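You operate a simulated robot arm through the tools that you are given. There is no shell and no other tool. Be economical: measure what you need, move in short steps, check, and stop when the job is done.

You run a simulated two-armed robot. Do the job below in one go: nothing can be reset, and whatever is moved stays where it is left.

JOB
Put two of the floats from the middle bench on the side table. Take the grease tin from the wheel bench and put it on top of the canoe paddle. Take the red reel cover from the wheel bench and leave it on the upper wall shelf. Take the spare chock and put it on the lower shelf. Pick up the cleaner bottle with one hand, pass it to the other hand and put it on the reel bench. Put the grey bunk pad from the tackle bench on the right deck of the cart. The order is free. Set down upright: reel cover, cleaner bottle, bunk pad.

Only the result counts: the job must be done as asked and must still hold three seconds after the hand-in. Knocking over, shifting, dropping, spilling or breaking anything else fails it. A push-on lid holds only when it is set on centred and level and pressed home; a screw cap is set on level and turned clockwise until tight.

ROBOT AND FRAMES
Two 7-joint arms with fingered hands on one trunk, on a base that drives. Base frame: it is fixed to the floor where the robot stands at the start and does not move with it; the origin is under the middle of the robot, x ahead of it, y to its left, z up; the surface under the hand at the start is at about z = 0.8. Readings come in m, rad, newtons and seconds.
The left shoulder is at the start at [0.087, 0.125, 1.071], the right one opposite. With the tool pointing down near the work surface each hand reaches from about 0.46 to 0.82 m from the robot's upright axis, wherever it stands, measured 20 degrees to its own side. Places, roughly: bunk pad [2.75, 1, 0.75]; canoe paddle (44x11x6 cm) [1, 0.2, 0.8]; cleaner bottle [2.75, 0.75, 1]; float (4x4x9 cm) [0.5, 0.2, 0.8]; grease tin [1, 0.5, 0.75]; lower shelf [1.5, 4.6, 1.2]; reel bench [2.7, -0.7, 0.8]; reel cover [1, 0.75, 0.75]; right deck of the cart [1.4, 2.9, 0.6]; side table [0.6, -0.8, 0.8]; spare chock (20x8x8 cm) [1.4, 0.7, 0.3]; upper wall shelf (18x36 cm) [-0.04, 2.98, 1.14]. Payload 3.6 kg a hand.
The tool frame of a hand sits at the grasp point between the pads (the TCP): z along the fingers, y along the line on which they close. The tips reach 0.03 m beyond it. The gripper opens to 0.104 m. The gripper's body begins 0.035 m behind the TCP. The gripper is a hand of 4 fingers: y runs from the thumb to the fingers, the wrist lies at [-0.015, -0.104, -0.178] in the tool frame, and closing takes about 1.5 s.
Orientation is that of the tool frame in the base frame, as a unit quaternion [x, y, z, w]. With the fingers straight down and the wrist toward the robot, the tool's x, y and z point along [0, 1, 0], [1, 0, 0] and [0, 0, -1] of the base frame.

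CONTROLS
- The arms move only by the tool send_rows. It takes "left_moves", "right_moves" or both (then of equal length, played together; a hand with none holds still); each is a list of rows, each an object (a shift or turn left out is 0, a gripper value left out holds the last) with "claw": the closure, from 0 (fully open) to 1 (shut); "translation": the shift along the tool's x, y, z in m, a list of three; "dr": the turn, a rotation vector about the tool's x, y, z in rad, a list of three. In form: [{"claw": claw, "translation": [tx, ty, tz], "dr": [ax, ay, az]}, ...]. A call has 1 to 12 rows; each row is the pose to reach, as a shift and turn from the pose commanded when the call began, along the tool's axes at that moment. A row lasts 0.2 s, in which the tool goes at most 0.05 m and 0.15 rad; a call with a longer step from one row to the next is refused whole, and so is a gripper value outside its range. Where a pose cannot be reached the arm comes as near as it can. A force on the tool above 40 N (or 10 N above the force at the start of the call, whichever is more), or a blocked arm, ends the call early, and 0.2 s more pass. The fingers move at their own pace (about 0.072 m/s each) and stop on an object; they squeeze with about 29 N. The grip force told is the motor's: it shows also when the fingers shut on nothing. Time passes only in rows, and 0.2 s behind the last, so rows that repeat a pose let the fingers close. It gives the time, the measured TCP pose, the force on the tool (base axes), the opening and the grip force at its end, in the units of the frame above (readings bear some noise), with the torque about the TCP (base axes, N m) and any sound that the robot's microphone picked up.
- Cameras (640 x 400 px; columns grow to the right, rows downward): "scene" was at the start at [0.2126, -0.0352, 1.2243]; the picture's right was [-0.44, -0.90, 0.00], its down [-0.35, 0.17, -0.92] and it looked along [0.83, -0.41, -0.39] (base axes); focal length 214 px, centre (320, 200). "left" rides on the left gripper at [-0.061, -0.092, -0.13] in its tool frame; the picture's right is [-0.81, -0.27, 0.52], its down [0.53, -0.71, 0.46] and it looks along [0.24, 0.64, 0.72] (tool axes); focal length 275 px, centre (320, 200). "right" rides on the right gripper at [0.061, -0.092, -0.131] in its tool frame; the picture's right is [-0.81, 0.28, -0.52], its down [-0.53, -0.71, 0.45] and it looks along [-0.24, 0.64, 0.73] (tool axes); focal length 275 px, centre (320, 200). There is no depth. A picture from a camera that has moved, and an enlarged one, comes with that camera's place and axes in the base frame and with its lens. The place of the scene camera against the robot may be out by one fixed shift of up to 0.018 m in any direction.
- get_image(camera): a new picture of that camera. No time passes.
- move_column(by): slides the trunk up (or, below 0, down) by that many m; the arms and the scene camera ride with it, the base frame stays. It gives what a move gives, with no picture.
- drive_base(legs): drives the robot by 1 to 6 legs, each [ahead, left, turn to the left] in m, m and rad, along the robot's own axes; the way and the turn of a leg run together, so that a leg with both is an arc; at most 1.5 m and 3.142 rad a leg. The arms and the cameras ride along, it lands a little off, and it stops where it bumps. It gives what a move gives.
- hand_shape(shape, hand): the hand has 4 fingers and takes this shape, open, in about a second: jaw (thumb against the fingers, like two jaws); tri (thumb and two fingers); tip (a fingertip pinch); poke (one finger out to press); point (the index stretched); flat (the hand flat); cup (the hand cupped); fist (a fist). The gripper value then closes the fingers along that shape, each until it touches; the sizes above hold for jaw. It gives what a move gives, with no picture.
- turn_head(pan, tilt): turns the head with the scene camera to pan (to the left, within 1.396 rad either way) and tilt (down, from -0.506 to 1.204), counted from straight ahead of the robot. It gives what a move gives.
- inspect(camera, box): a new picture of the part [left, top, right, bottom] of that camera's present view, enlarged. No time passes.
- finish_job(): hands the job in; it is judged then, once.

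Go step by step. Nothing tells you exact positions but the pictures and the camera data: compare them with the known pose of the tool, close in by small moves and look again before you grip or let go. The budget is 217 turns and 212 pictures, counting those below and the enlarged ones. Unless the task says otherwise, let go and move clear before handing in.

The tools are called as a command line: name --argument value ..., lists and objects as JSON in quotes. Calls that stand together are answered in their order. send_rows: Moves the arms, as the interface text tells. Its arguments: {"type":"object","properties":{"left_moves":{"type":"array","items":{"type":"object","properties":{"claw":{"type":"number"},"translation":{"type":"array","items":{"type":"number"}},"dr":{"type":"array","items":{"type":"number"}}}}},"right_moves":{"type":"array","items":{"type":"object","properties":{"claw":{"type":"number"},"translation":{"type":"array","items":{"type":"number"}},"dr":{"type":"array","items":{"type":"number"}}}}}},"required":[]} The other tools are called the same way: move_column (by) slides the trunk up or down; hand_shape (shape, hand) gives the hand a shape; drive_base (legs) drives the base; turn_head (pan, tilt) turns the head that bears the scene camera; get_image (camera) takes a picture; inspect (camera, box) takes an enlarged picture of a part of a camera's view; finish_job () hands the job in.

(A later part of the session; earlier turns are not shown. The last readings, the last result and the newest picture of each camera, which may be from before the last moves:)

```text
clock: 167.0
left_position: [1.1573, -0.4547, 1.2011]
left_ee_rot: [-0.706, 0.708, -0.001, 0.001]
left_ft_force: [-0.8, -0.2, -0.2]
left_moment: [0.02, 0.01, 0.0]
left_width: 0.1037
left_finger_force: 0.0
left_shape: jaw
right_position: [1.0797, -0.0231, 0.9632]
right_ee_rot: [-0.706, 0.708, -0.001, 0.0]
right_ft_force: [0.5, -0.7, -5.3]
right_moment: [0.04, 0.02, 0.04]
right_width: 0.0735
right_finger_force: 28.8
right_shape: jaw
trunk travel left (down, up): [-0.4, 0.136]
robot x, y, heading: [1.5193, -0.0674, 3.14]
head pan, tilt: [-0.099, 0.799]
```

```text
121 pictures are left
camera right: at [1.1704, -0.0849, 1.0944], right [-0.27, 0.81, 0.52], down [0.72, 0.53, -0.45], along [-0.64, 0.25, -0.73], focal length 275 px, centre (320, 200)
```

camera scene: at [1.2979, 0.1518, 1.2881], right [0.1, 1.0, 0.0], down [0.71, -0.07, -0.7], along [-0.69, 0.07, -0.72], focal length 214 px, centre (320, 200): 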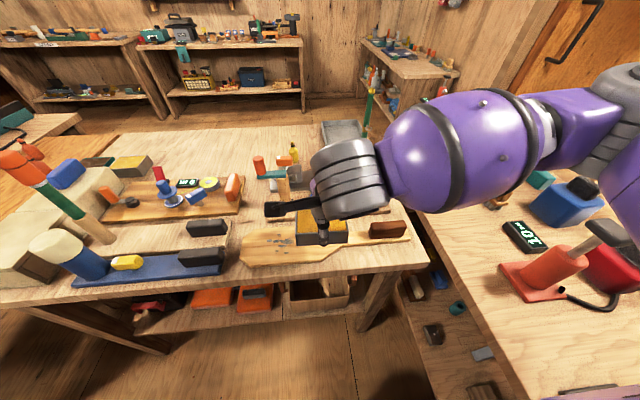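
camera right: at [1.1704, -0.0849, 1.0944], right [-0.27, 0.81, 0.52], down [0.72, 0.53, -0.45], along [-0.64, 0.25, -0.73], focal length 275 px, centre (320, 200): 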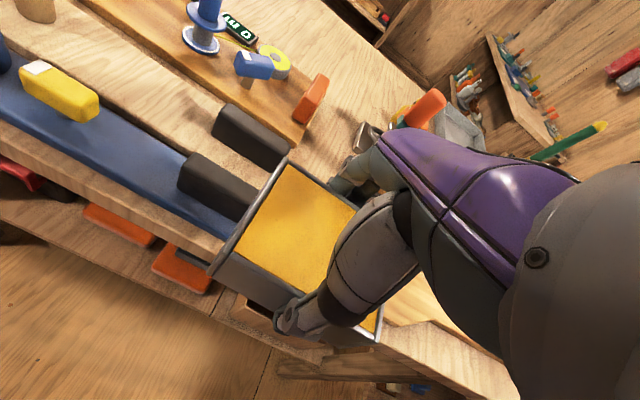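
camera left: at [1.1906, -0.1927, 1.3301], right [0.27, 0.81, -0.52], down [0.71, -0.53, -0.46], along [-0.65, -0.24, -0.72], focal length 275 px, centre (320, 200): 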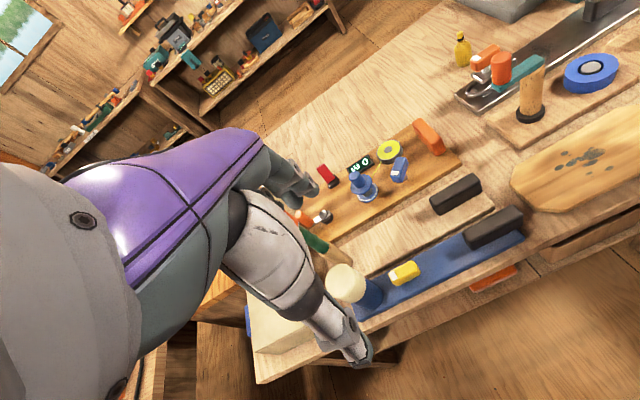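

send_rows --right_moves '[{"translation": [-0.03, 0.03, 0]}, {"translation": [-0.06, 0.06, 0]}, {"translation": [-0.09, 0.09, 0]}, {"translation": [-0.103, 0.103, 0]}, {"translation": [-0.103, 0.103, 0.03]}, {"translation": [-0.103, 0.103, 0.05]}, {"translation": [-0.103, 0.103, 0.05]}]'

get_image --camera "right"

get_image --camera "left"

inspect --camera "scene" --box '[260, 100, 480, 280]'

```text
clock: 168.6
left_position: [1.1576, -0.4557, 1.2002]
left_ee_rot: [-0.706, 0.708, 0.0, 0.0]
left_ft_force: [0.0, -0.6, 0.0]
left_moment: [0.0, -0.04, -0.03]
left_width: 0.1039
left_finger_force: 0.1
left_shape: jaw
right_position: [0.9768, 0.0791, 0.9133]
right_ee_rot: [-0.706, 0.708, 0.0, 0.0]
right_ft_force: [0.1, 0.4, -4.5]
right_moment: [0.03, 0.0, -0.01]
right_width: 0.0737
right_finger_force: 29.0
right_shape: jaw
trunk travel left (down, up): [-0.4, 0.136]
robot x, y, heading: [1.5254, -0.0673, 3.136]
head pan, tilt: [-0.099, 0.799]
```

```text
120 pictures are left
camera right: at [1.0674, 0.0182, 1.0442], right [-0.27, 0.81, 0.52], down [0.71, 0.53, -0.46], along [-0.64, 0.25, -0.72], focal length 275 px, centre (320, 200)
```

right: 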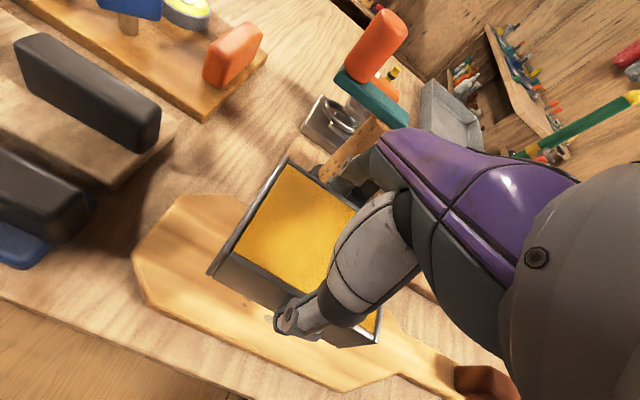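

```text
119 pictures are left
camera left: at [1.2499, -0.3947, 1.3301], right [0.28, 0.81, -0.52], down [0.71, -0.54, -0.46], along [-0.65, -0.24, -0.72], focal length 275 px, centre (320, 200)
```

left: 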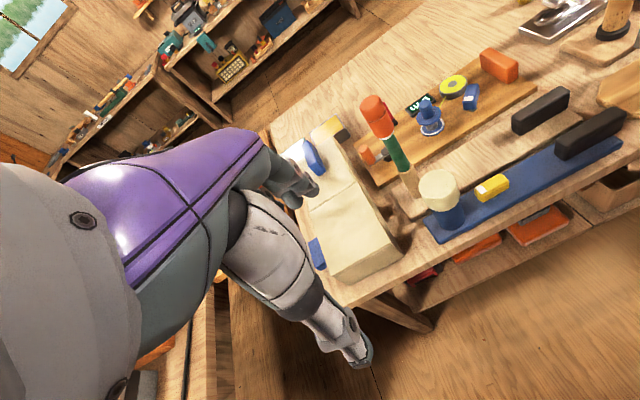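

```text
2.22 times, centred on (370, 190) of scene
camera zoom: at [1.3584, -0.0506, 1.2881], right [0.1, 0.99, 0.0], down [0.71, -0.07, -0.7], along [-0.69, 0.07, -0.72], focal length 477 px, centre (209, 222)
```

zoom: 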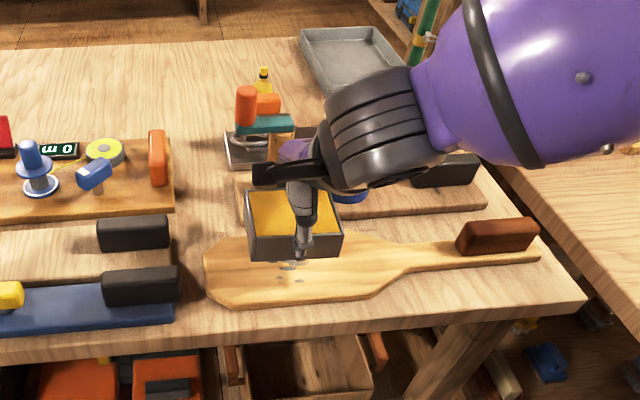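

Adjust 8 mm toward −x and lower onto the blade.

send_rows --right_moves '[{"translation": [0, 0.008, 0.01]}, {"translation": [0, 0.008, 0.03]}, {"translation": [0, 0.008, 0.042]}, {"translation": [0, 0.008, 0.05]}, {"translation": [0, 0.008, 0.055]}, {"translation": [0, 0.008, 0.055]}]'

get_image --camera "right"

inspect --camera "scene" --box '[260, 100, 480, 280]'

```text
clock: 170.0
left_position: [1.1574, -0.4557, 1.2006]
left_ee_rot: [-0.706, 0.708, 0.0, 0.0]
left_ft_force: [-0.2, -0.4, 0.1]
left_moment: [-0.02, 0.0, 0.04]
left_width: 0.1041
left_finger_force: 0.0
left_shape: jaw
right_position: [0.968, 0.0797, 0.8582]
right_ee_rot: [-0.706, 0.708, 0.0, 0.0]
right_ft_force: [-0.2, -0.7, -4.4]
right_moment: [0.06, 0.04, -0.04]
right_width: 0.0735
right_finger_force: 29.0
right_shape: jaw
trunk travel left (down, up): [-0.4, 0.136]
robot x, y, heading: [1.5224, -0.0668, 3.139]
head pan, tilt: [-0.099, 0.799]
```

```text
117 pictures are left
camera right: at [1.0593, 0.0188, 0.9896], right [-0.27, 0.81, 0.52], down [0.72, 0.53, -0.46], along [-0.64, 0.25, -0.72], focal length 275 px, centre (320, 200)
```

right: 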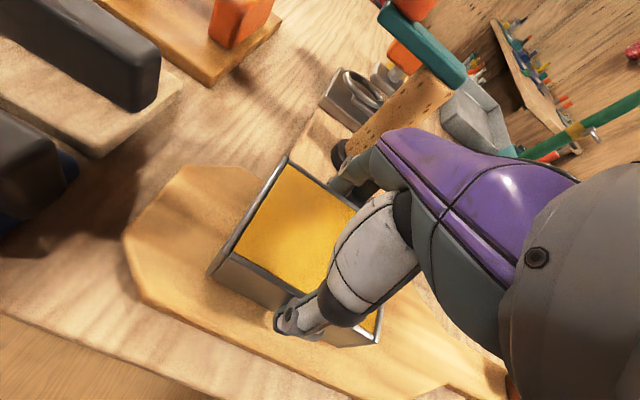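

```text
2.22 times, centred on (370, 190) of scene
camera zoom: at [1.3582, -0.0504, 1.2881], right [0.1, 0.99, 0.0], down [0.71, -0.07, -0.7], along [-0.69, 0.07, -0.72], focal length 477 px, centre (209, 222)
```

zoom: 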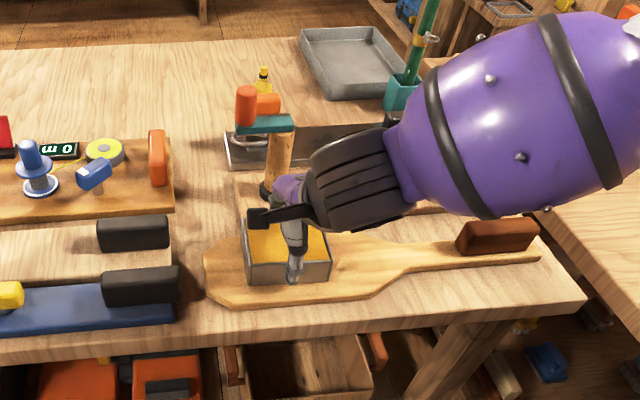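

send_rows --right_moves '[{"translation": [0, 0, 0.005]}, {"translation": [0, 0, 0.01]}, {"translation": [0, 0, 0.014]}, {"translation": [0, 0, 0.014]}]'

```text
clock: 170.8
left_position: [1.1603, -0.4557, 1.2017]
left_ee_rot: [-0.706, 0.708, 0.001, -0.002]
left_ft_force: [0.7, -0.2, -0.1]
left_moment: [0.0, -0.04, -0.01]
left_width: 0.1037
left_finger_force: 0.0
left_shape: jaw
right_position: [0.964, 0.0785, 0.8536]
right_ee_rot: [-0.705, 0.709, 0.006, -0.009]
right_ft_force: [9.4, 2.0, 23.5]
right_moment: [0.05, -0.53, -0.06]
right_width: 0.0708
right_finger_force: 29.3
right_shape: jaw
trunk travel left (down, up): [-0.4, 0.136]
robot x, y, heading: [1.5248, -0.0641, 3.141]
head pan, tilt: [-0.099, 0.799]
stopped in row 3 (right hand): the force on the tool passed its limit at 42 N (the readings are from after the stop); the commanded pose is now the measured one
```

Contact made. Ease off slightly and release, then look before lifting.

send_rows --right_moves '[{"translation": [0, 0, -0.002]}, {"translation": [0, 0, -0.002]}]'

get_image --camera "right"

inspect --camera "scene" --box '[260, 100, 480, 280]'

```text
clock: 171.4
left_position: [1.1601, -0.4545, 1.2013]
left_ee_rot: [-0.706, 0.708, 0.0, -0.001]
left_ft_force: [0.3, 0.0, 0.1]
left_moment: [-0.01, 0.03, 0.01]
left_width: 0.1034
left_finger_force: 0.0
left_shape: jaw
right_position: [0.9639, 0.0784, 0.8538]
right_ee_rot: [-0.706, 0.708, 0.005, -0.006]
right_ft_force: [4.5, 1.3, 21.6]
right_moment: [0.04, -0.34, -0.01]
right_width: 0.0709
right_finger_force: 28.8
right_shape: jaw
trunk travel left (down, up): [-0.4, 0.136]
robot x, y, heading: [1.523, -0.0663, 3.138]
head pan, tilt: [-0.099, 0.799]
```

```text
115 pictures are left
camera right: at [1.0584, 0.0179, 0.9843], right [-0.26, 0.81, 0.52], down [0.71, 0.53, -0.47], along [-0.66, 0.24, -0.71], focal length 275 px, centre (320, 200)
```

right: 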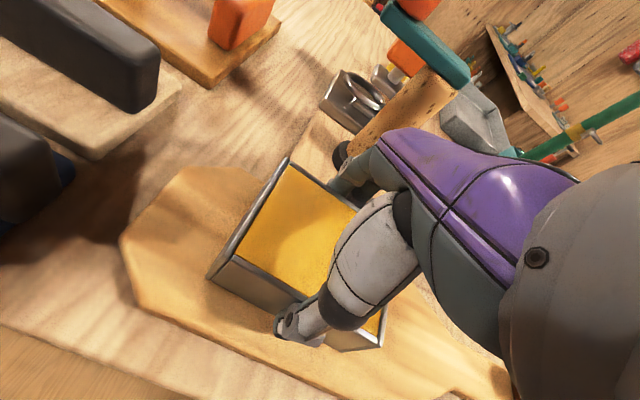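

```text
2.22 times, centred on (370, 190) of scene
camera zoom: at [1.3606, -0.0507, 1.2884], right [0.1, 0.99, 0.0], down [0.71, -0.07, -0.7], along [-0.69, 0.07, -0.72], focal length 477 px, centre (209, 222)
```

zoom: 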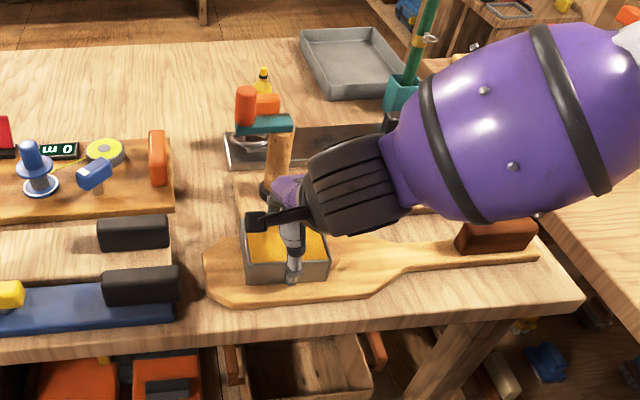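

send_rows --right_moves '[{"translation": [0, 0, -0.005]}, {"translation": [0, 0, -0.005]}, {"translation": [0, 0, -0.005], "claw": 0.25}, {"translation": [0, 0, -0.005], "claw": 0.0}, {"translation": [0, 0, -0.005], "claw": 0.0}, {"translation": [0, 0, -0.005], "claw": 0.0}, {"translation": [0, 0, -0.005], "claw": 0.0}]'

get_image --camera "right"

inspect --camera "scene" --box '[260, 100, 480, 280]'

```text
clock: 173.0
left_position: [1.1565, -0.4559, 1.2008]
left_ee_rot: [-0.705, 0.709, 0.0, 0.0]
left_ft_force: [-0.5, 0.5, 0.2]
left_moment: [0.01, 0.01, 0.0]
left_width: 0.1036
left_finger_force: 0.0
left_shape: jaw
right_position: [0.965, 0.0783, 0.8578]
right_ee_rot: [-0.706, 0.709, 0.004, -0.004]
right_ft_force: [0.5, 0.2, 0.2]
right_moment: [-0.03, 0.02, -0.02]
right_width: 0.1037
right_finger_force: 0.1
right_shape: jaw
trunk travel left (down, up): [-0.4, 0.136]
robot x, y, heading: [1.5202, -0.0666, 3.136]
head pan, tilt: [-0.099, 0.799]
```

```text
113 pictures are left
camera right: at [1.0575, 0.018, 0.9882], right [-0.27, 0.81, 0.52], down [0.71, 0.53, -0.47], along [-0.65, 0.24, -0.72], focal length 275 px, centre (320, 200)
```

right: 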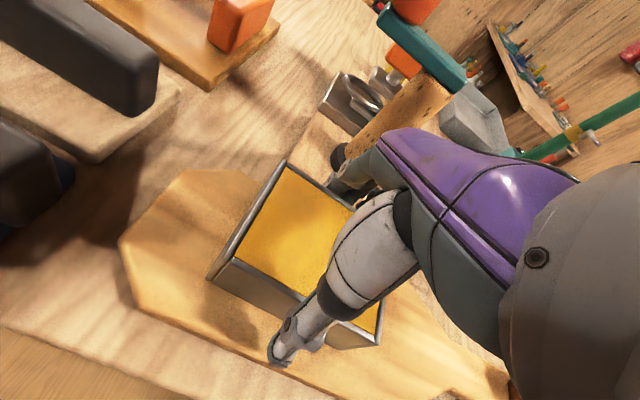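

```text
2.22 times, centred on (370, 190) of scene
camera zoom: at [1.3586, -0.0504, 1.2881], right [0.1, 0.99, 0.0], down [0.71, -0.07, -0.7], along [-0.69, 0.07, -0.72], focal length 477 px, centre (209, 222)
```

zoom: 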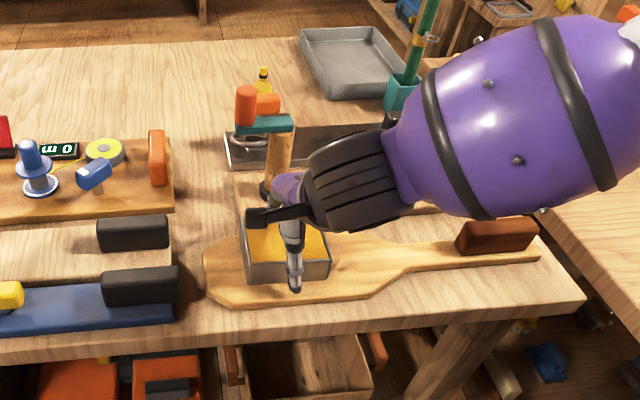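

Released; tin sits on the blade. Lift straight up and clear.

send_rows --right_moves '[{"translation": [0, 0, -0.03]}, {"translation": [0, 0, -0.07]}, {"translation": [0, 0, -0.12]}, {"translation": [0, 0, -0.17]}, {"translation": [0, 0, -0.22]}, {"translation": [0, -0.04, -0.25]}, {"translation": [0, -0.08, -0.28]}, {"translation": [-0.03, -0.1, -0.3]}]'

get_image --camera "scene"

```text
clock: 174.8
left_position: [1.1579, -0.4529, 1.2009]
left_ee_rot: [-0.706, 0.709, 0.0, -0.002]
left_ft_force: [0.1, -0.6, -0.2]
left_moment: [-0.01, 0.0, -0.01]
left_width: 0.1038
left_finger_force: 0.1
left_shape: jaw
right_position: [1.0694, 0.111, 1.1564]
right_ee_rot: [-0.706, 0.708, 0.004, -0.005]
right_ft_force: [0.2, 0.1, -0.9]
right_moment: [-0.03, -0.01, 0.0]
right_width: 0.1038
right_finger_force: 0.2
right_shape: jaw
trunk travel left (down, up): [-0.4, 0.136]
robot x, y, heading: [1.5206, -0.0675, 3.134]
head pan, tilt: [-0.099, 0.799]
```

```text
111 pictures are left
camera scene: at [1.3593, -0.0488, 1.2882], right [0.1, 0.99, 0.0], down [0.71, -0.07, -0.7], along [-0.69, 0.07, -0.72], focal length 214 px, centre (320, 200)
```

scene: 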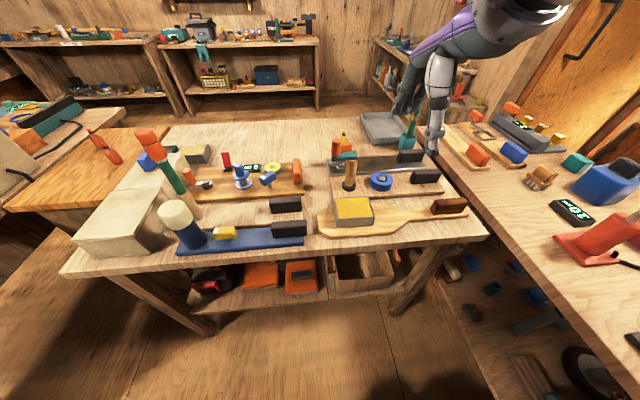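

Tin is on the paddle. Turn to face the wheel bench (+y) and look at its lower shelf for the chock.

drive_base --legs '[[0.1, 0, -1.563]]'

turn_head --pan 0.0 --tilt 0.8

get_image --camera "scene"

```text
clock: 179.0
left_position: [1.0554, 0.3512, 1.1998]
left_ee_rot: [-0.014, 1.0, 0.0, 0.0]
left_ft_force: [-0.8, 0.4, 0.7]
left_moment: [0.0, -0.02, 0.01]
left_width: 0.1038
left_finger_force: 0.1
left_shape: jaw
right_position: [1.6182, 0.4584, 1.1569]
right_ee_rot: [-0.014, 1.0, 0.006, -0.001]
right_ft_force: [-0.5, -0.7, -0.1]
right_moment: [0.0, 0.0, -0.02]
right_width: 0.1037
right_finger_force: 0.0
right_shape: jaw
trunk travel left (down, up): [-0.4, 0.136]
robot x, y, heading: [1.4572, -0.0001, 1.598]
head pan, tilt: [-0.099, 0.799]
```

```text
clock: 179.7
left_position: [1.0564, 0.3502, 1.1994]
left_ee_rot: [-0.015, 1.0, 0.001, 0.0]
left_ft_force: [-0.9, 0.3, 0.7]
left_moment: [-0.04, -0.01, -0.03]
left_width: 0.1038
left_finger_force: 0.2
left_shape: jaw
right_position: [1.618, 0.458, 1.1553]
right_ee_rot: [-0.014, 1.0, 0.006, -0.001]
right_ft_force: [-0.1, 0.3, -0.5]
right_moment: [0.01, 0.0, -0.03]
right_width: 0.104
right_finger_force: 0.0
right_shape: jaw
trunk travel left (down, up): [-0.4, 0.136]
robot x, y, heading: [1.4577, -0.0021, 1.601]
head pan, tilt: [0.0, 0.799]
```

```text
110 pictures are left
camera scene: at [1.4643, 0.1795, 1.2881], right [1.0, 0.03, 0.0], down [0.02, -0.72, -0.7], along [-0.02, 0.7, -0.72], focal length 214 px, centre (320, 200)
```

scene: 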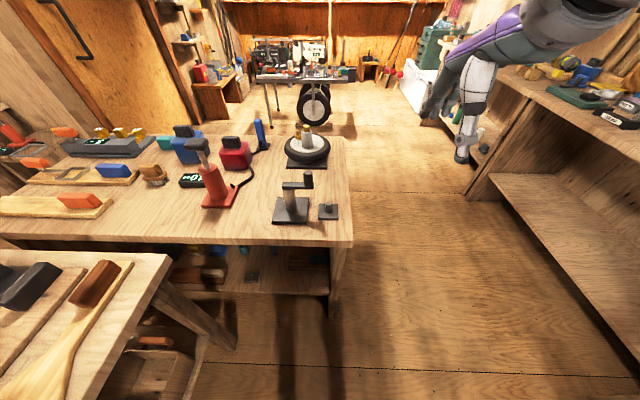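

The chock should be on the lower shelf; back off, lower the trunk and look underneath.

drive_base --legs '[[-0.35, -0.2, -0.03]]'

move_column --by -0.38

turn_head --pan 0.25 --tilt 0.5

get_image --camera "scene"

```text
clock: 182.2
left_position: [1.2683, 0.0119, 1.2004]
left_ee_rot: [-0.005, 1.0, 0.001, 0.001]
left_ft_force: [-0.1, 0.0, -0.2]
left_moment: [0.02, -0.01, -0.04]
left_width: 0.1038
left_finger_force: 0.0
left_shape: jaw
right_position: [1.832, 0.1094, 1.1559]
right_ee_rot: [-0.005, 1.0, 0.006, -0.001]
right_ft_force: [0.0, -0.2, 0.7]
right_moment: [0.04, -0.01, -0.03]
right_width: 0.1039
right_finger_force: 0.0
right_shape: jaw
trunk travel left (down, up): [-0.4, 0.136]
robot x, y, heading: [1.6653, -0.349, 1.585]
head pan, tilt: [0.0, 0.799]
```

```text
clock: 185.8
left_position: [1.2677, 0.0116, 0.821]
left_ee_rot: [-0.005, 1.0, 0.001, 0.001]
left_ft_force: [0.4, 0.2, 0.4]
left_moment: [-0.01, 0.0, 0.01]
left_width: 0.1036
left_finger_force: 0.0
left_shape: jaw
right_position: [1.8322, 0.1096, 0.7752]
right_ee_rot: [-0.004, 1.0, 0.006, -0.002]
right_ft_force: [1.0, -0.1, 0.3]
right_moment: [0.0, 0.03, 0.01]
right_width: 0.1038
right_finger_force: 0.0
right_shape: jaw
trunk travel left (down, up): [-0.02, 0.516]
robot x, y, heading: [1.6629, -0.3463, 1.584]
head pan, tilt: [0.0, 0.799]
```

```text
clock: 186.6
left_position: [1.2682, 0.0117, 0.8205]
left_ee_rot: [-0.005, 1.0, 0.0, 0.0]
left_ft_force: [0.2, 0.2, 0.5]
left_moment: [0.01, -0.01, -0.01]
left_width: 0.104
left_finger_force: 0.1
left_shape: jaw
right_position: [1.8314, 0.1097, 0.7769]
right_ee_rot: [-0.006, 1.0, 0.006, -0.001]
right_ft_force: [-1.0, -0.3, 0.1]
right_moment: [0.01, -0.02, 0.0]
right_width: 0.1039
right_finger_force: 0.0
right_shape: jaw
trunk travel left (down, up): [-0.02, 0.516]
robot x, y, heading: [1.6616, -0.3466, 1.584]
head pan, tilt: [0.25, 0.499]
```

```text
109 pictures are left
camera scene: at [1.6492, -0.0482, 0.9211], right [0.97, 0.26, 0.0], down [0.12, -0.46, -0.88], along [-0.23, 0.85, -0.48], focal length 214 px, centre (320, 200)
```

scene: 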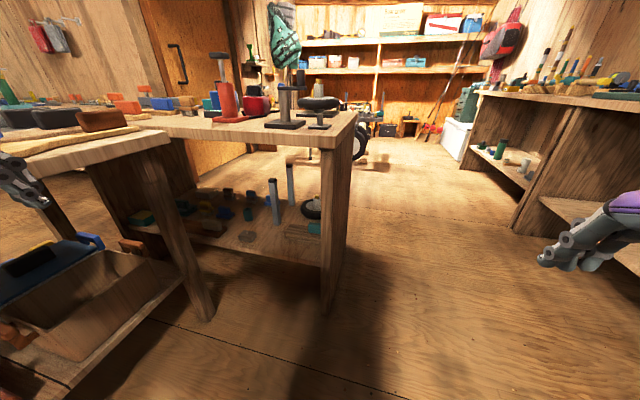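

inspect --camera "scene" --box '[120, 150, 380, 310]'

inspect --camera "scene" --box '[280, 0, 540, 160]'

```text
2.46 times, centred on (250, 230) of scene
camera zoom: at [1.6492, -0.0482, 0.9211], right [0.97, 0.26, 0.0], down [0.12, -0.46, -0.88], along [-0.23, 0.85, -0.48], focal length 528 px, centre (492, 126)
```

zoom: 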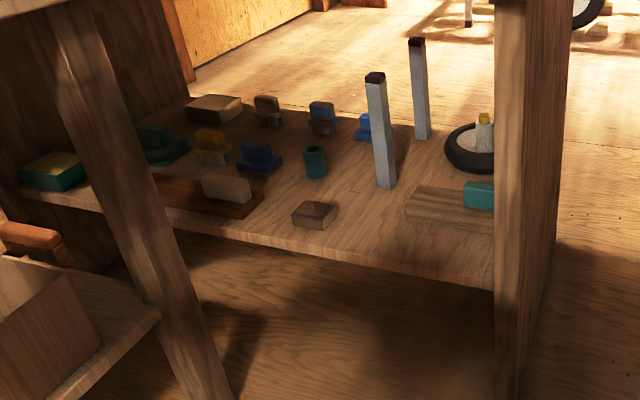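

```text
2.46 times, centred on (410, 80) of scene
camera zoom: at [1.6492, -0.0482, 0.9211], right [0.97, 0.26, 0.0], down [0.12, -0.46, -0.88], along [-0.23, 0.85, -0.48], focal length 528 px, centre (98, 495)
```

zoom: 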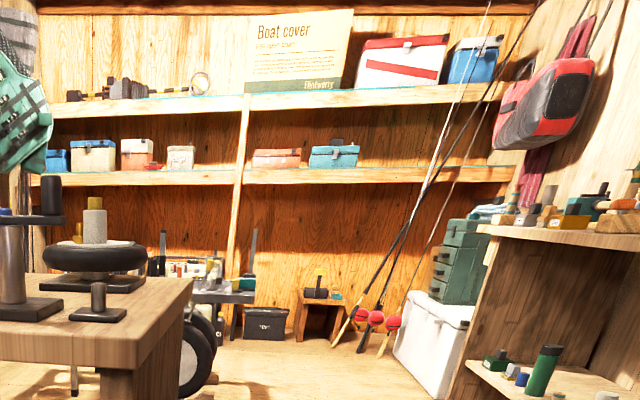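

The chock is the grooved wood piece with a teal block near [1.36,.70,.3]. I'll bring the left hand low in front and approach for a closer look.

send_rows --left_moves '[{"translation": [-0.03, 0.01, 0.027]}, {"translation": [-0.06, 0.02, 0.054]}, {"translation": [-0.09, 0.03, 0.081]}, {"translation": [-0.12, 0.04, 0.108]}, {"translation": [-0.15, 0.05, 0.135]}, {"translation": [-0.18, 0.06, 0.162]}, {"translation": [-0.21, 0.07, 0.189]}, {"translation": [-0.24, 0.08, 0.216]}, {"translation": [-0.27, 0.09, 0.243]}, {"translation": [-0.29, 0.1, 0.27]}, {"translation": [-0.29, 0.1, 0.31]}, {"translation": [-0.29, 0.1, 0.35]}]'

get_image --camera "left"

get_image --camera "scene"

```text
clock: 189.2
left_position: [1.5566, 0.1167, 0.4715]
left_ee_rot: [-0.005, 1.0, 0.001, 0.0]
left_ft_force: [0.1, -0.5, -0.5]
left_moment: [0.01, -0.03, -0.01]
left_width: 0.104
left_finger_force: 0.0
left_shape: jaw
left hand out of reach, approached as far as the arm can: row 3, 4, 5, 6, 7, 8, 9, 10, 11
right_position: [1.8316, 0.11, 0.777]
right_ee_rot: [-0.006, 1.0, 0.006, -0.001]
right_ft_force: [-0.9, 0.1, -0.6]
right_moment: [-0.03, -0.03, 0.02]
right_width: 0.1037
right_finger_force: 0.0
right_shape: jaw
trunk travel left (down, up): [-0.02, 0.516]
robot x, y, heading: [1.6605, -0.35, 1.582]
head pan, tilt: [0.25, 0.499]
```

```text
106 pictures are left
camera left: at [1.6193, 0.0242, 0.6008], right [0.81, -0.27, -0.52], down [-0.53, -0.72, -0.46], along [-0.25, 0.64, -0.72], focal length 275 px, centre (320, 200)
```

left: 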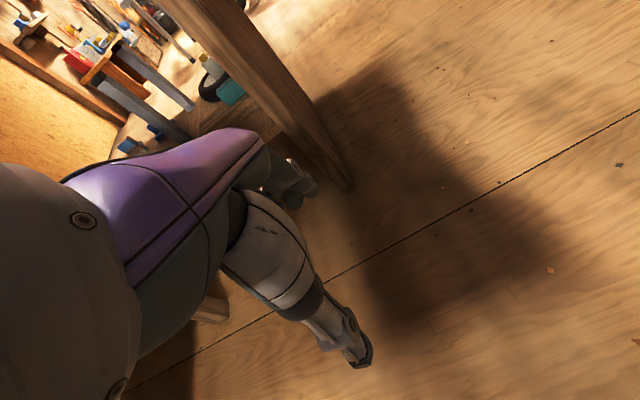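

```text
105 pictures are left
camera scene: at [1.6491, -0.0481, 0.9211], right [0.97, 0.26, 0.0], down [0.12, -0.46, -0.88], along [-0.23, 0.85, -0.48], focal length 214 px, centre (320, 200)
```

scene: 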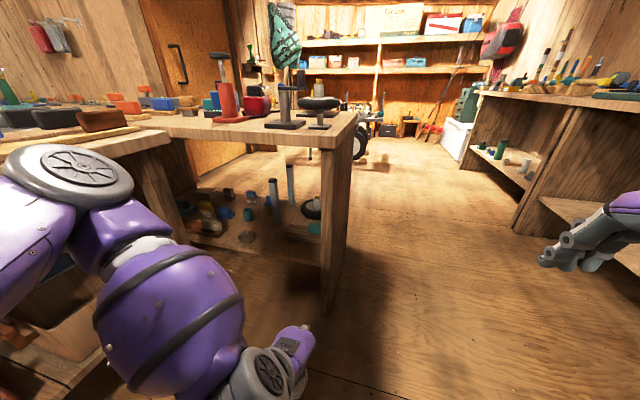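

Shift the hand left a bit, then drive closer with a check on the way.

send_rows --left_moves '[{"translation": [0.03, 0, 0]}, {"translation": [0.06, 0, 0.01]}, {"translation": [0.08, 0, 0.02]}, {"translation": [0.08, 0, 0.02]}]'

drive_base --legs '[[0.28, 0.07, -0.01]]'

get_image --camera "left"

get_image --camera "scene"

```text
clock: 190.2
left_position: [1.4755, 0.1154, 0.4516]
left_ee_rot: [-0.005, 1.0, 0.0, 0.0]
left_ft_force: [-0.7, 0.5, 0.2]
left_moment: [-0.02, 0.04, 0.0]
left_width: 0.1042
left_finger_force: 0.1
left_shape: jaw
right_position: [1.831, 0.1097, 0.7758]
right_ee_rot: [-0.005, 1.0, 0.006, 0.0]
right_ft_force: [-0.7, -0.4, -0.3]
right_moment: [-0.01, 0.01, -0.02]
right_width: 0.1037
right_finger_force: 0.1
right_shape: jaw
trunk travel left (down, up): [-0.02, 0.516]
robot x, y, heading: [1.6607, -0.348, 1.581]
head pan, tilt: [0.25, 0.499]
```

```text
clock: 192.2
left_position: [1.4102, 0.3978, 0.451]
left_ee_rot: [0.001, 1.0, 0.0, 0.0]
left_ft_force: [-0.8, -0.2, 0.1]
left_moment: [-0.01, -0.01, 0.02]
left_width: 0.104
left_finger_force: 0.0
left_shape: jaw
right_position: [1.7644, 0.3878, 0.7763]
right_ee_rot: [0.001, 1.0, 0.006, -0.002]
right_ft_force: [0.3, -0.2, 0.9]
right_moment: [0.01, -0.03, 0.01]
right_width: 0.1039
right_finger_force: 0.1
right_shape: jaw
trunk travel left (down, up): [-0.02, 0.516]
robot x, y, heading: [1.5876, -0.0712, 1.566]
head pan, tilt: [0.25, 0.499]
```

```text
104 pictures are left
camera left: at [1.4717, 0.3054, 0.5803], right [0.81, -0.28, -0.52], down [-0.53, -0.71, -0.46], along [-0.24, 0.65, -0.72], focal length 275 px, centre (320, 200)
```

left: 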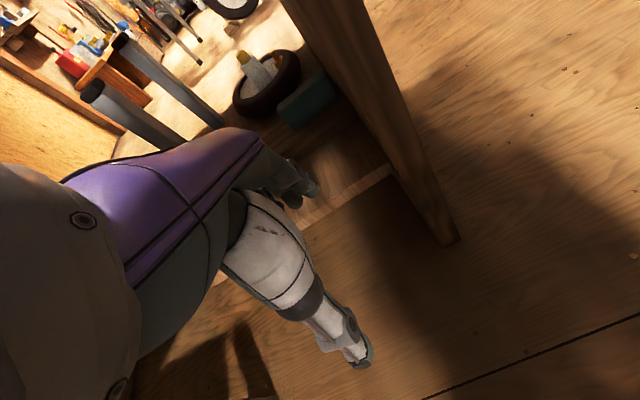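

```text
103 pictures are left
camera scene: at [1.5807, 0.2325, 0.9211], right [0.97, 0.25, 0.0], down [0.12, -0.46, -0.88], along [-0.22, 0.85, -0.48], focal length 214 px, centre (320, 200)
```

scene: 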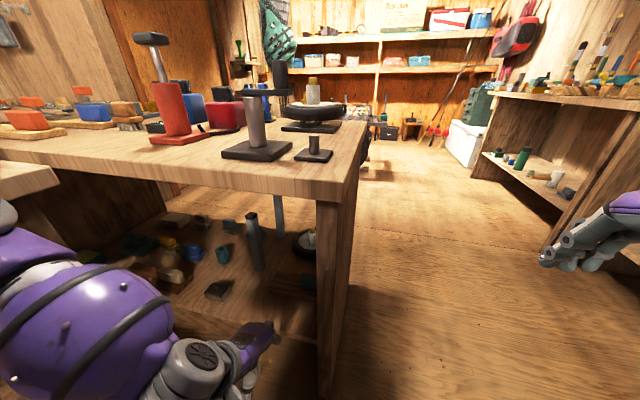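

Teal block of the chock is at ~[1.42,.735]. Advance carefully under the bench edge.

drive_base --legs '[[0.13, 0, 0]]'

get_image --camera "left"

turn_head --pan 0.6 --tilt 0.9

get_image --camera "scene"

```text
clock: 193.5
left_position: [1.4111, 0.5297, 0.4514]
left_ee_rot: [0.002, 1.0, 0.0, 0.0]
left_ft_force: [0.5, -0.1, -0.5]
left_moment: [0.04, 0.01, 0.02]
left_width: 0.1039
left_finger_force: 0.0
left_shape: jaw
right_position: [1.7658, 0.5192, 0.776]
right_ee_rot: [0.002, 1.0, 0.006, 0.0]
right_ft_force: [0.3, -0.1, 0.3]
right_moment: [0.0, -0.02, 0.0]
right_width: 0.1034
right_finger_force: 0.1
right_shape: jaw
trunk travel left (down, up): [-0.02, 0.516]
robot x, y, heading: [1.5901, 0.0659, 1.572]
head pan, tilt: [0.25, 0.499]
```

```text
102 pictures are left
camera left: at [1.4727, 0.4369, 0.5803], right [0.81, -0.28, -0.52], down [-0.54, -0.71, -0.46], along [-0.24, 0.65, -0.72], focal length 275 px, centre (320, 200)
```

left: 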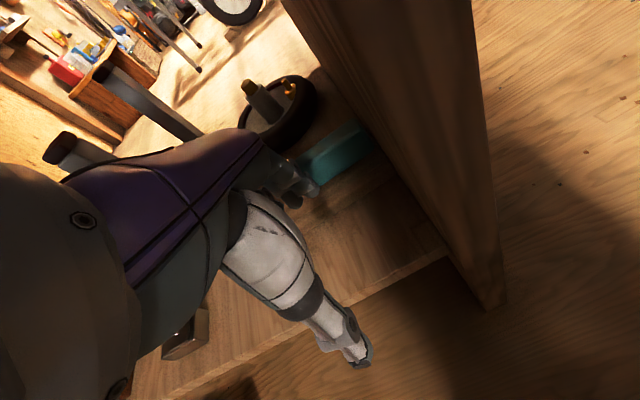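

```text
clock: 194.4
left_position: [1.4114, 0.5291, 0.4507]
left_ee_rot: [0.001, 1.0, 0.0, 0.0]
left_ft_force: [0.1, 0.7, -0.3]
left_moment: [0.0, -0.04, -0.02]
left_width: 0.1036
left_finger_force: 0.0
left_shape: jaw
right_position: [1.7662, 0.5174, 0.7759]
right_ee_rot: [0.003, 1.0, 0.006, -0.001]
right_ft_force: [-0.3, 0.0, 0.4]
right_moment: [0.04, -0.02, -0.01]
right_width: 0.1037
right_finger_force: 0.1
right_shape: jaw
trunk travel left (down, up): [-0.02, 0.516]
robot x, y, heading: [1.5924, 0.0649, 1.571]
head pan, tilt: [0.6, 0.901]
```

```text
101 pictures are left
camera scene: at [1.5613, 0.338, 0.8873], right [0.83, 0.56, 0.0], down [0.44, -0.65, -0.62], along [-0.35, 0.51, -0.78], focal length 214 px, centre (320, 200)
```

scene: 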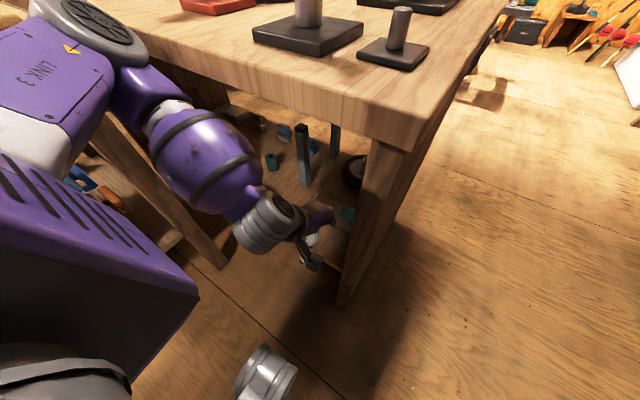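

The elbow is near the bench corner. Better: stand farther back with the arm stretched so it enters below the bench top.

drive_base --legs '[[-0.17, 0, 0]]'

send_rows --left_moves '[{"translation": [0, 0.04, 0]}, {"translation": [0, 0.08, 0]}, {"translation": [0, 0.12, 0]}, {"translation": [0, 0.16, 0]}, {"translation": [0, 0.2, 0]}, {"translation": [0, 0.23, 0]}]'

get_image --camera "scene"

get_image --camera "left"

```text
clock: 195.9
left_position: [1.4109, 0.3621, 0.4504]
left_ee_rot: [0.003, 1.0, 0.0, 0.0]
left_ft_force: [-0.9, -0.3, 0.1]
left_moment: [-0.02, 0.0, -0.01]
left_width: 0.1036
left_finger_force: 0.1
left_shape: jaw
right_position: [1.765, 0.3513, 0.7757]
right_ee_rot: [0.002, 1.0, 0.006, -0.001]
right_ft_force: [0.6, 0.1, -0.7]
right_moment: [-0.01, -0.03, -0.01]
right_width: 0.104
right_finger_force: 0.1
right_shape: jaw
trunk travel left (down, up): [-0.02, 0.516]
robot x, y, heading: [1.5911, -0.1056, 1.561]
head pan, tilt: [0.6, 0.901]
```

```text
clock: 197.3
left_position: [1.412, 0.5929, 0.4502]
left_ee_rot: [0.003, 1.0, 0.0, -0.001]
left_ft_force: [-0.5, 0.0, 0.4]
left_moment: [0.02, 0.0, 0.0]
left_width: 0.104
left_finger_force: 0.0
left_shape: jaw
right_position: [1.7657, 0.3503, 0.7761]
right_ee_rot: [0.002, 1.0, 0.007, -0.002]
right_ft_force: [-0.8, 0.2, -0.2]
right_moment: [0.01, -0.02, -0.01]
right_width: 0.1039
right_finger_force: 0.0
right_shape: jaw
trunk travel left (down, up): [-0.02, 0.516]
robot x, y, heading: [1.5898, -0.1092, 1.564]
head pan, tilt: [0.6, 0.901]
```

```text
100 pictures are left
camera scene: at [1.5609, 0.17, 0.8872], right [0.83, 0.56, 0.0], down [0.44, -0.65, -0.62], along [-0.35, 0.51, -0.78], focal length 214 px, centre (320, 200)
```

scene: 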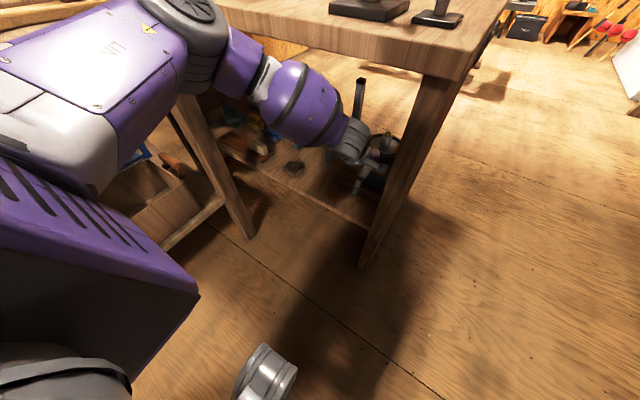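

```text
99 pictures are left
camera left: at [1.473, 0.5005, 0.5799], right [0.81, -0.28, -0.52], down [-0.54, -0.71, -0.46], along [-0.24, 0.65, -0.72], focal length 275 px, centre (320, 200)
```

left: 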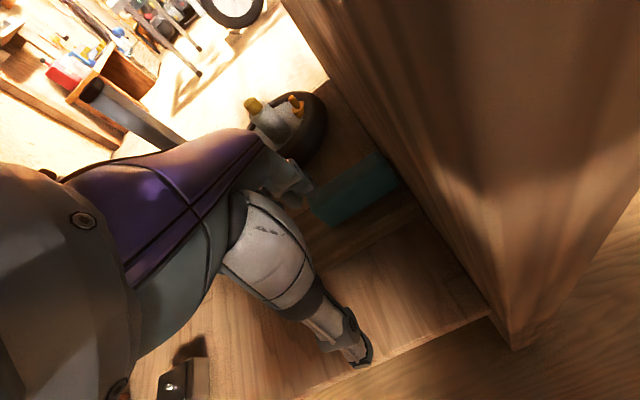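

inspect --camera "left" --box '[240, 90, 520, 340]'

turn_head --pan 0.35 --tilt 0.75

get_image --camera "scene"

```text
1.60 times, centred on (380, 215) of left
camera zoom: at [1.473, 0.5005, 0.5799], right [0.81, -0.28, -0.52], down [-0.54, -0.71, -0.46], along [-0.24, 0.65, -0.72], focal length 440 px, centre (224, 176)
```

zoom: 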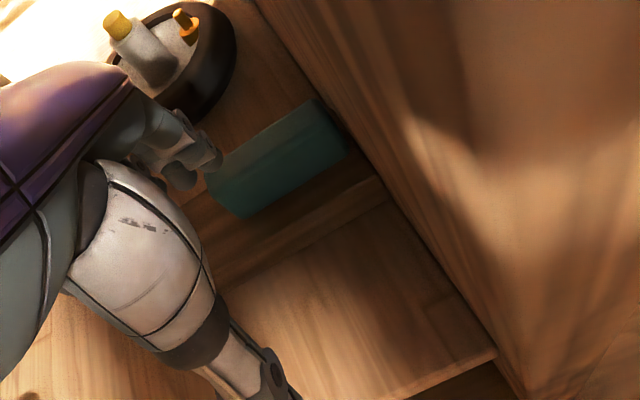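

```text
clock: 198.0
left_position: [1.4114, 0.5922, 0.4507]
left_ee_rot: [0.002, 1.0, 0.0, 0.0]
left_ft_force: [-0.5, 0.4, 0.7]
left_moment: [-0.02, -0.01, -0.02]
left_width: 0.104
left_finger_force: 0.0
left_shape: jaw
right_position: [1.7663, 0.3501, 0.7755]
right_ee_rot: [0.003, 1.0, 0.007, 0.0]
right_ft_force: [0.4, -0.9, -0.3]
right_moment: [-0.01, -0.03, -0.01]
right_width: 0.1038
right_finger_force: 0.0
right_shape: jaw
trunk travel left (down, up): [-0.02, 0.516]
robot x, y, heading: [1.5889, -0.1038, 1.566]
head pan, tilt: [0.351, 0.75]
```

```text
97 pictures are left
camera scene: at [1.5751, 0.1854, 0.8991], right [0.94, 0.34, 0.0], down [0.23, -0.64, -0.73], along [-0.25, 0.69, -0.68], focal length 214 px, centre (320, 200)
```

scene: 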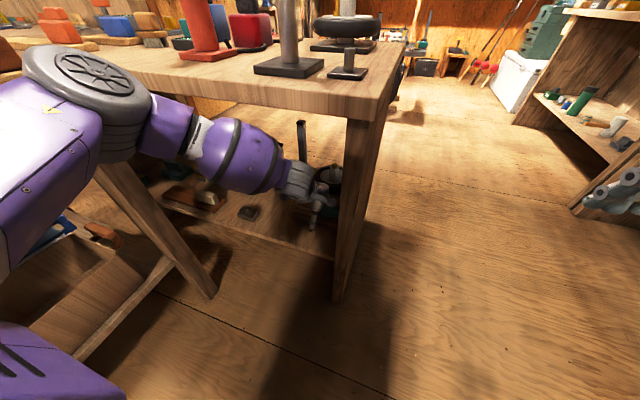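

Teal grip block: x 1.39–1.48, y .66–.71. Move above it and check.

send_rows --left_moves '[{"translation": [-0.008, 0.04, 0]}, {"translation": [-0.008, 0.07, 0]}, {"translation": [-0.008, 0.09, 0]}, {"translation": [-0.008, 0.09, 0]}]'

get_image --camera "left"

inspect --camera "scene" --box '[200, 80, 420, 260]'

```text
clock: 198.4
left_position: [1.4183, 0.6171, 0.4495]
left_ee_rot: [0.019, 1.0, 0.0, -0.002]
left_ft_force: [-7.7, -14.5, 7.3]
left_moment: [1.49, -1.51, -1.68]
left_width: 0.1037
left_finger_force: 0.0
left_shape: jaw
right_position: [1.7631, 0.35, 0.7757]
right_ee_rot: [0.002, 1.0, 0.004, -0.001]
right_ft_force: [0.0, 0.0, -1.4]
right_moment: [0.03, 0.01, -0.03]
right_width: 0.1038
right_finger_force: 0.1
right_shape: jaw
trunk travel left (down, up): [-0.02, 0.516]
robot x, y, heading: [1.5921, -0.1023, 1.575]
head pan, tilt: [0.351, 0.75]
stopped in row 1 (left hand): the force on the tool passed its limit at 135 N (the readings are from after the stop); the commanded pose is now the measured one
```

```text
96 pictures are left
camera left: at [1.4779, 0.5234, 0.5791], right [0.8, -0.31, -0.52], down [-0.56, -0.69, -0.45], along [-0.22, 0.65, -0.72], focal length 275 px, centre (320, 200)
```

left: 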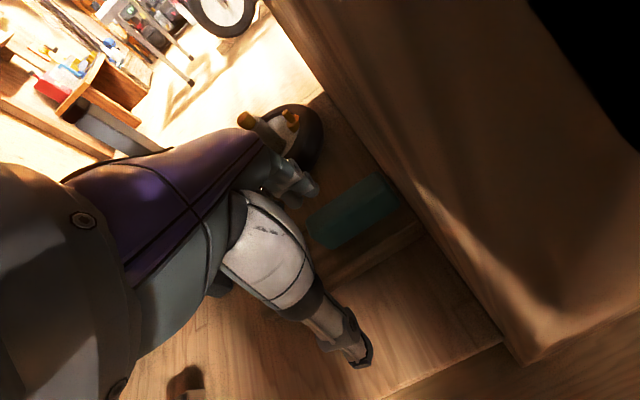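

```text
2.22 times, centred on (310, 170) of scene
camera zoom: at [1.5738, 0.1848, 0.8992], right [0.94, 0.34, 0.0], down [0.23, -0.64, -0.73], along [-0.25, 0.69, -0.68], focal length 477 px, centre (342, 267)
```

zoom: 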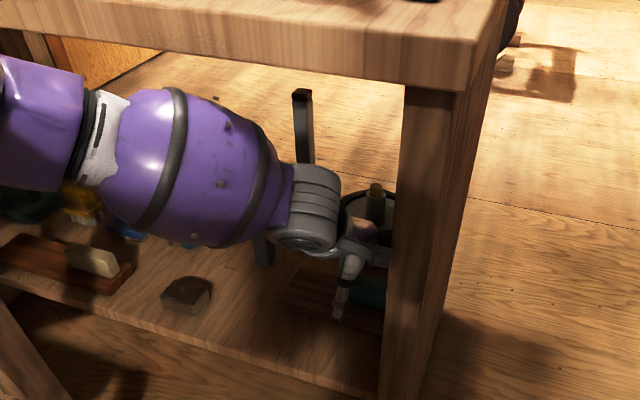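

The hand's camera side touched the bench end panel. Retract and look at the chock unobstructed.

send_rows --left_moves '[{"translation": [0.02, -0.03, 0]}, {"translation": [0.03, -0.07, 0]}, {"translation": [0.03, -0.11, 0]}, {"translation": [0.04, -0.15, 0]}, {"translation": [0.06, -0.19, 0]}, {"translation": [0.1, -0.21, 0]}, {"translation": [0.14, -0.21, 0]}]'

inspect --camera "scene" --box '[200, 100, 380, 260]'

inspect --camera "scene" --box '[290, 180, 350, 240]'

```text
clock: 200.0
left_position: [1.2903, 0.4233, 0.4497]
left_ee_rot: [0.03, 1.0, -0.003, -0.009]
left_ft_force: [0.1, -0.2, -0.6]
left_moment: [-0.03, -0.01, -0.01]
left_width: 0.1038
left_finger_force: 0.1
left_shape: jaw
right_position: [1.7789, 0.3574, 0.7705]
right_ee_rot: [0.005, 1.0, 0.0, -0.007]
right_ft_force: [-0.3, 0.6, 0.1]
right_moment: [0.03, 0.01, -0.01]
right_width: 0.1038
right_finger_force: 0.1
right_shape: jaw
trunk travel left (down, up): [-0.02, 0.516]
robot x, y, heading: [1.5914, -0.1049, 1.559]
head pan, tilt: [0.351, 0.75]
```

```text
2.50 times, centred on (290, 180) of scene
camera zoom: at [1.5886, 0.1938, 0.8969], right [0.94, 0.33, -0.01], down [0.22, -0.65, -0.73], along [-0.25, 0.68, -0.68], focal length 536 px, centre (395, 250)
```

zoom: 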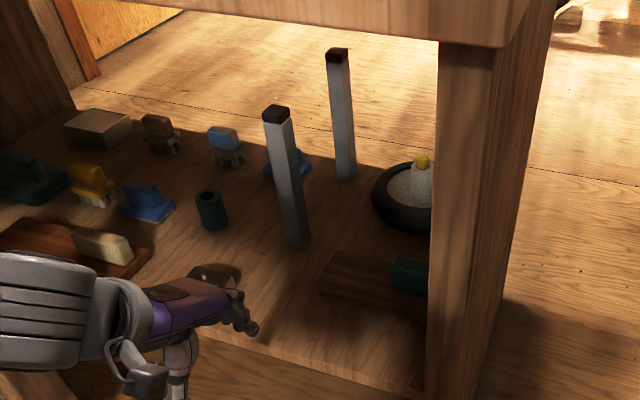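

```text
6.67 times, centred on (320, 210) of scene
camera zoom: at [1.5886, 0.1938, 0.8969], right [0.94, 0.33, -0.01], down [0.22, -0.65, -0.73], along [-0.25, 0.68, -0.68], focal length 1430 px, centre (320, 133)
```

zoom: 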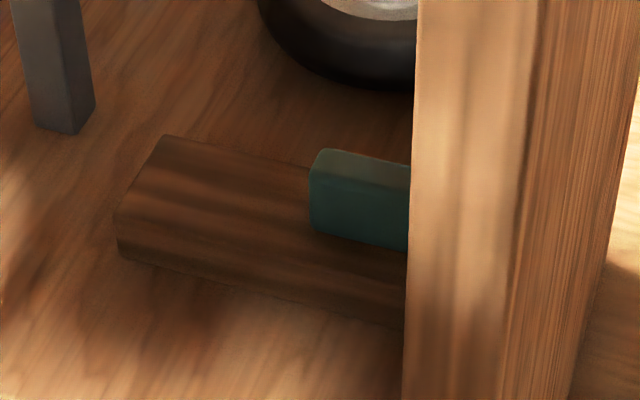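

The pose readings show a slight lean — possibly the left elbow is pressing on something. Ease the hand back to the right and check.

send_rows --left_moves '[{"translation": [-0.04, 0, 0]}, {"translation": [-0.08, 0, 0]}, {"translation": [-0.1, 0, 0]}, {"translation": [-0.1, 0, 0]}]'

turn_head --pan 1.0 --tilt 0.7

get_image --camera "scene"

```text
clock: 201.0
left_position: [1.3735, 0.4112, 0.4498]
left_ee_rot: [0.018, 1.0, 0.001, -0.002]
left_ft_force: [-0.7, -0.2, 0.4]
left_moment: [0.02, -0.01, 0.02]
left_width: 0.1039
left_finger_force: 0.1
left_shape: jaw
right_position: [1.7649, 0.3508, 0.7752]
right_ee_rot: [0.001, 1.0, 0.005, -0.002]
right_ft_force: [-0.4, 0.8, 0.1]
right_moment: [0.0, -0.01, -0.02]
right_width: 0.1037
right_finger_force: 0.0
right_shape: jaw
trunk travel left (down, up): [-0.02, 0.516]
robot x, y, heading: [1.5884, -0.104, 1.57]
head pan, tilt: [0.351, 0.75]
```

```text
clock: 202.1
left_position: [1.3723, 0.4113, 0.4494]
left_ee_rot: [0.017, 1.0, 0.001, -0.001]
left_ft_force: [0.0, 0.1, 1.1]
left_moment: [-0.01, -0.04, 0.0]
left_width: 0.1038
left_finger_force: 0.1
left_shape: jaw
right_position: [1.7648, 0.3522, 0.776]
right_ee_rot: [0.002, 1.0, 0.005, -0.002]
right_ft_force: [-0.5, 0.2, 0.2]
right_moment: [0.02, 0.0, 0.0]
right_width: 0.1038
right_finger_force: 0.0
right_shape: jaw
trunk travel left (down, up): [-0.02, 0.516]
robot x, y, heading: [1.5902, -0.1029, 1.568]
head pan, tilt: [1.0, 0.7]
```

```text
92 pictures are left
camera scene: at [1.5313, 0.1535, 0.9034], right [0.54, 0.84, 0.0], down [0.54, -0.35, -0.76], along [-0.64, 0.41, -0.64], focal length 214 px, centre (320, 200)
```

scene: 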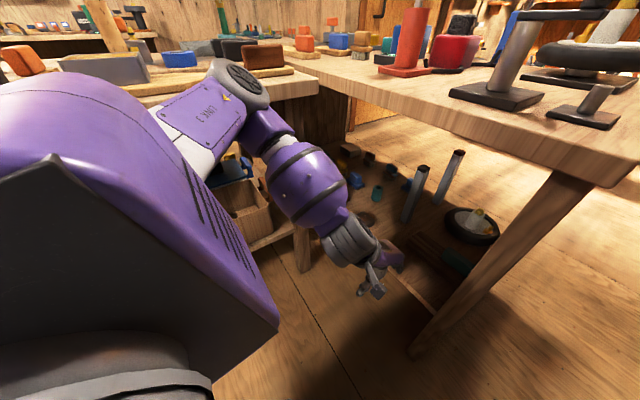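

Elbow is free again. The wood part left of the teal block is 7–8 cm wide, centre y≈.70, top z≈.32; I'll grip it at x≈1.37, away from the panel.

send_rows --left_moves '[{"translation": [0.004, 0.04, 0], "dr": [0, 0, -0.01]}, {"translation": [0.006, 0.08, 0], "dr": [0, 0, -0.02]}, {"translation": [0.008, 0.12, 0], "dr": [0, 0, -0.034]}, {"translation": [0.01, 0.16, 0], "dr": [0, 0, -0.034]}, {"translation": [0.012, 0.2, 0], "dr": [0, 0, -0.034]}, {"translation": [0.012, 0.24, 0], "dr": [0, 0, -0.034]}, {"translation": [0.012, 0.27, 0], "dr": [0, 0, -0.034]}, {"translation": [0.012, 0.289, 0], "dr": [0, 0, -0.034]}]'

get_image --camera "left"

get_image --camera "scene"

```text
clock: 203.9
left_position: [1.3675, 0.6802, 0.4484]
left_ee_rot: [-0.001, 1.0, -0.001, -0.001]
left_ft_force: [-0.2, -0.7, 0.4]
left_moment: [0.04, 0.0, 0.0]
left_width: 0.1036
left_finger_force: 0.1
left_shape: jaw
left hand out of reach, approached as far as the arm can: row 8
right_position: [1.766, 0.3511, 0.7745]
right_ee_rot: [0.002, 1.0, 0.005, -0.002]
right_ft_force: [0.4, -0.3, 0.1]
right_moment: [-0.02, -0.01, -0.01]
right_width: 0.1037
right_finger_force: 0.0
right_shape: jaw
trunk travel left (down, up): [-0.02, 0.516]
robot x, y, heading: [1.5938, -0.1088, 1.57]
head pan, tilt: [1.0, 0.7]
```

```text
91 pictures are left
camera left: at [1.4305, 0.5882, 0.5781], right [0.81, -0.28, -0.52], down [-0.53, -0.71, -0.45], along [-0.25, 0.64, -0.72], focal length 275 px, centre (320, 200)
```

left: 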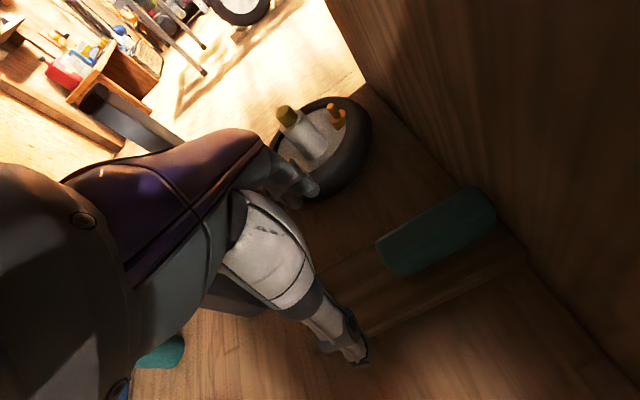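

```text
90 pictures are left
camera scene: at [1.5312, 0.1534, 0.9034], right [0.54, 0.84, 0.0], down [0.54, -0.35, -0.76], along [-0.64, 0.41, -0.64], focal length 214 px, centre (320, 200)
```

scene: 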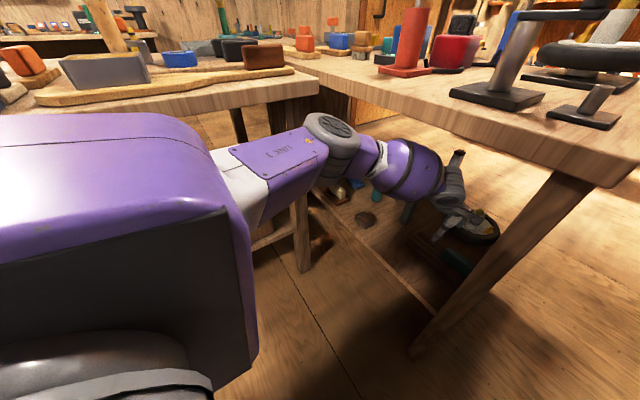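

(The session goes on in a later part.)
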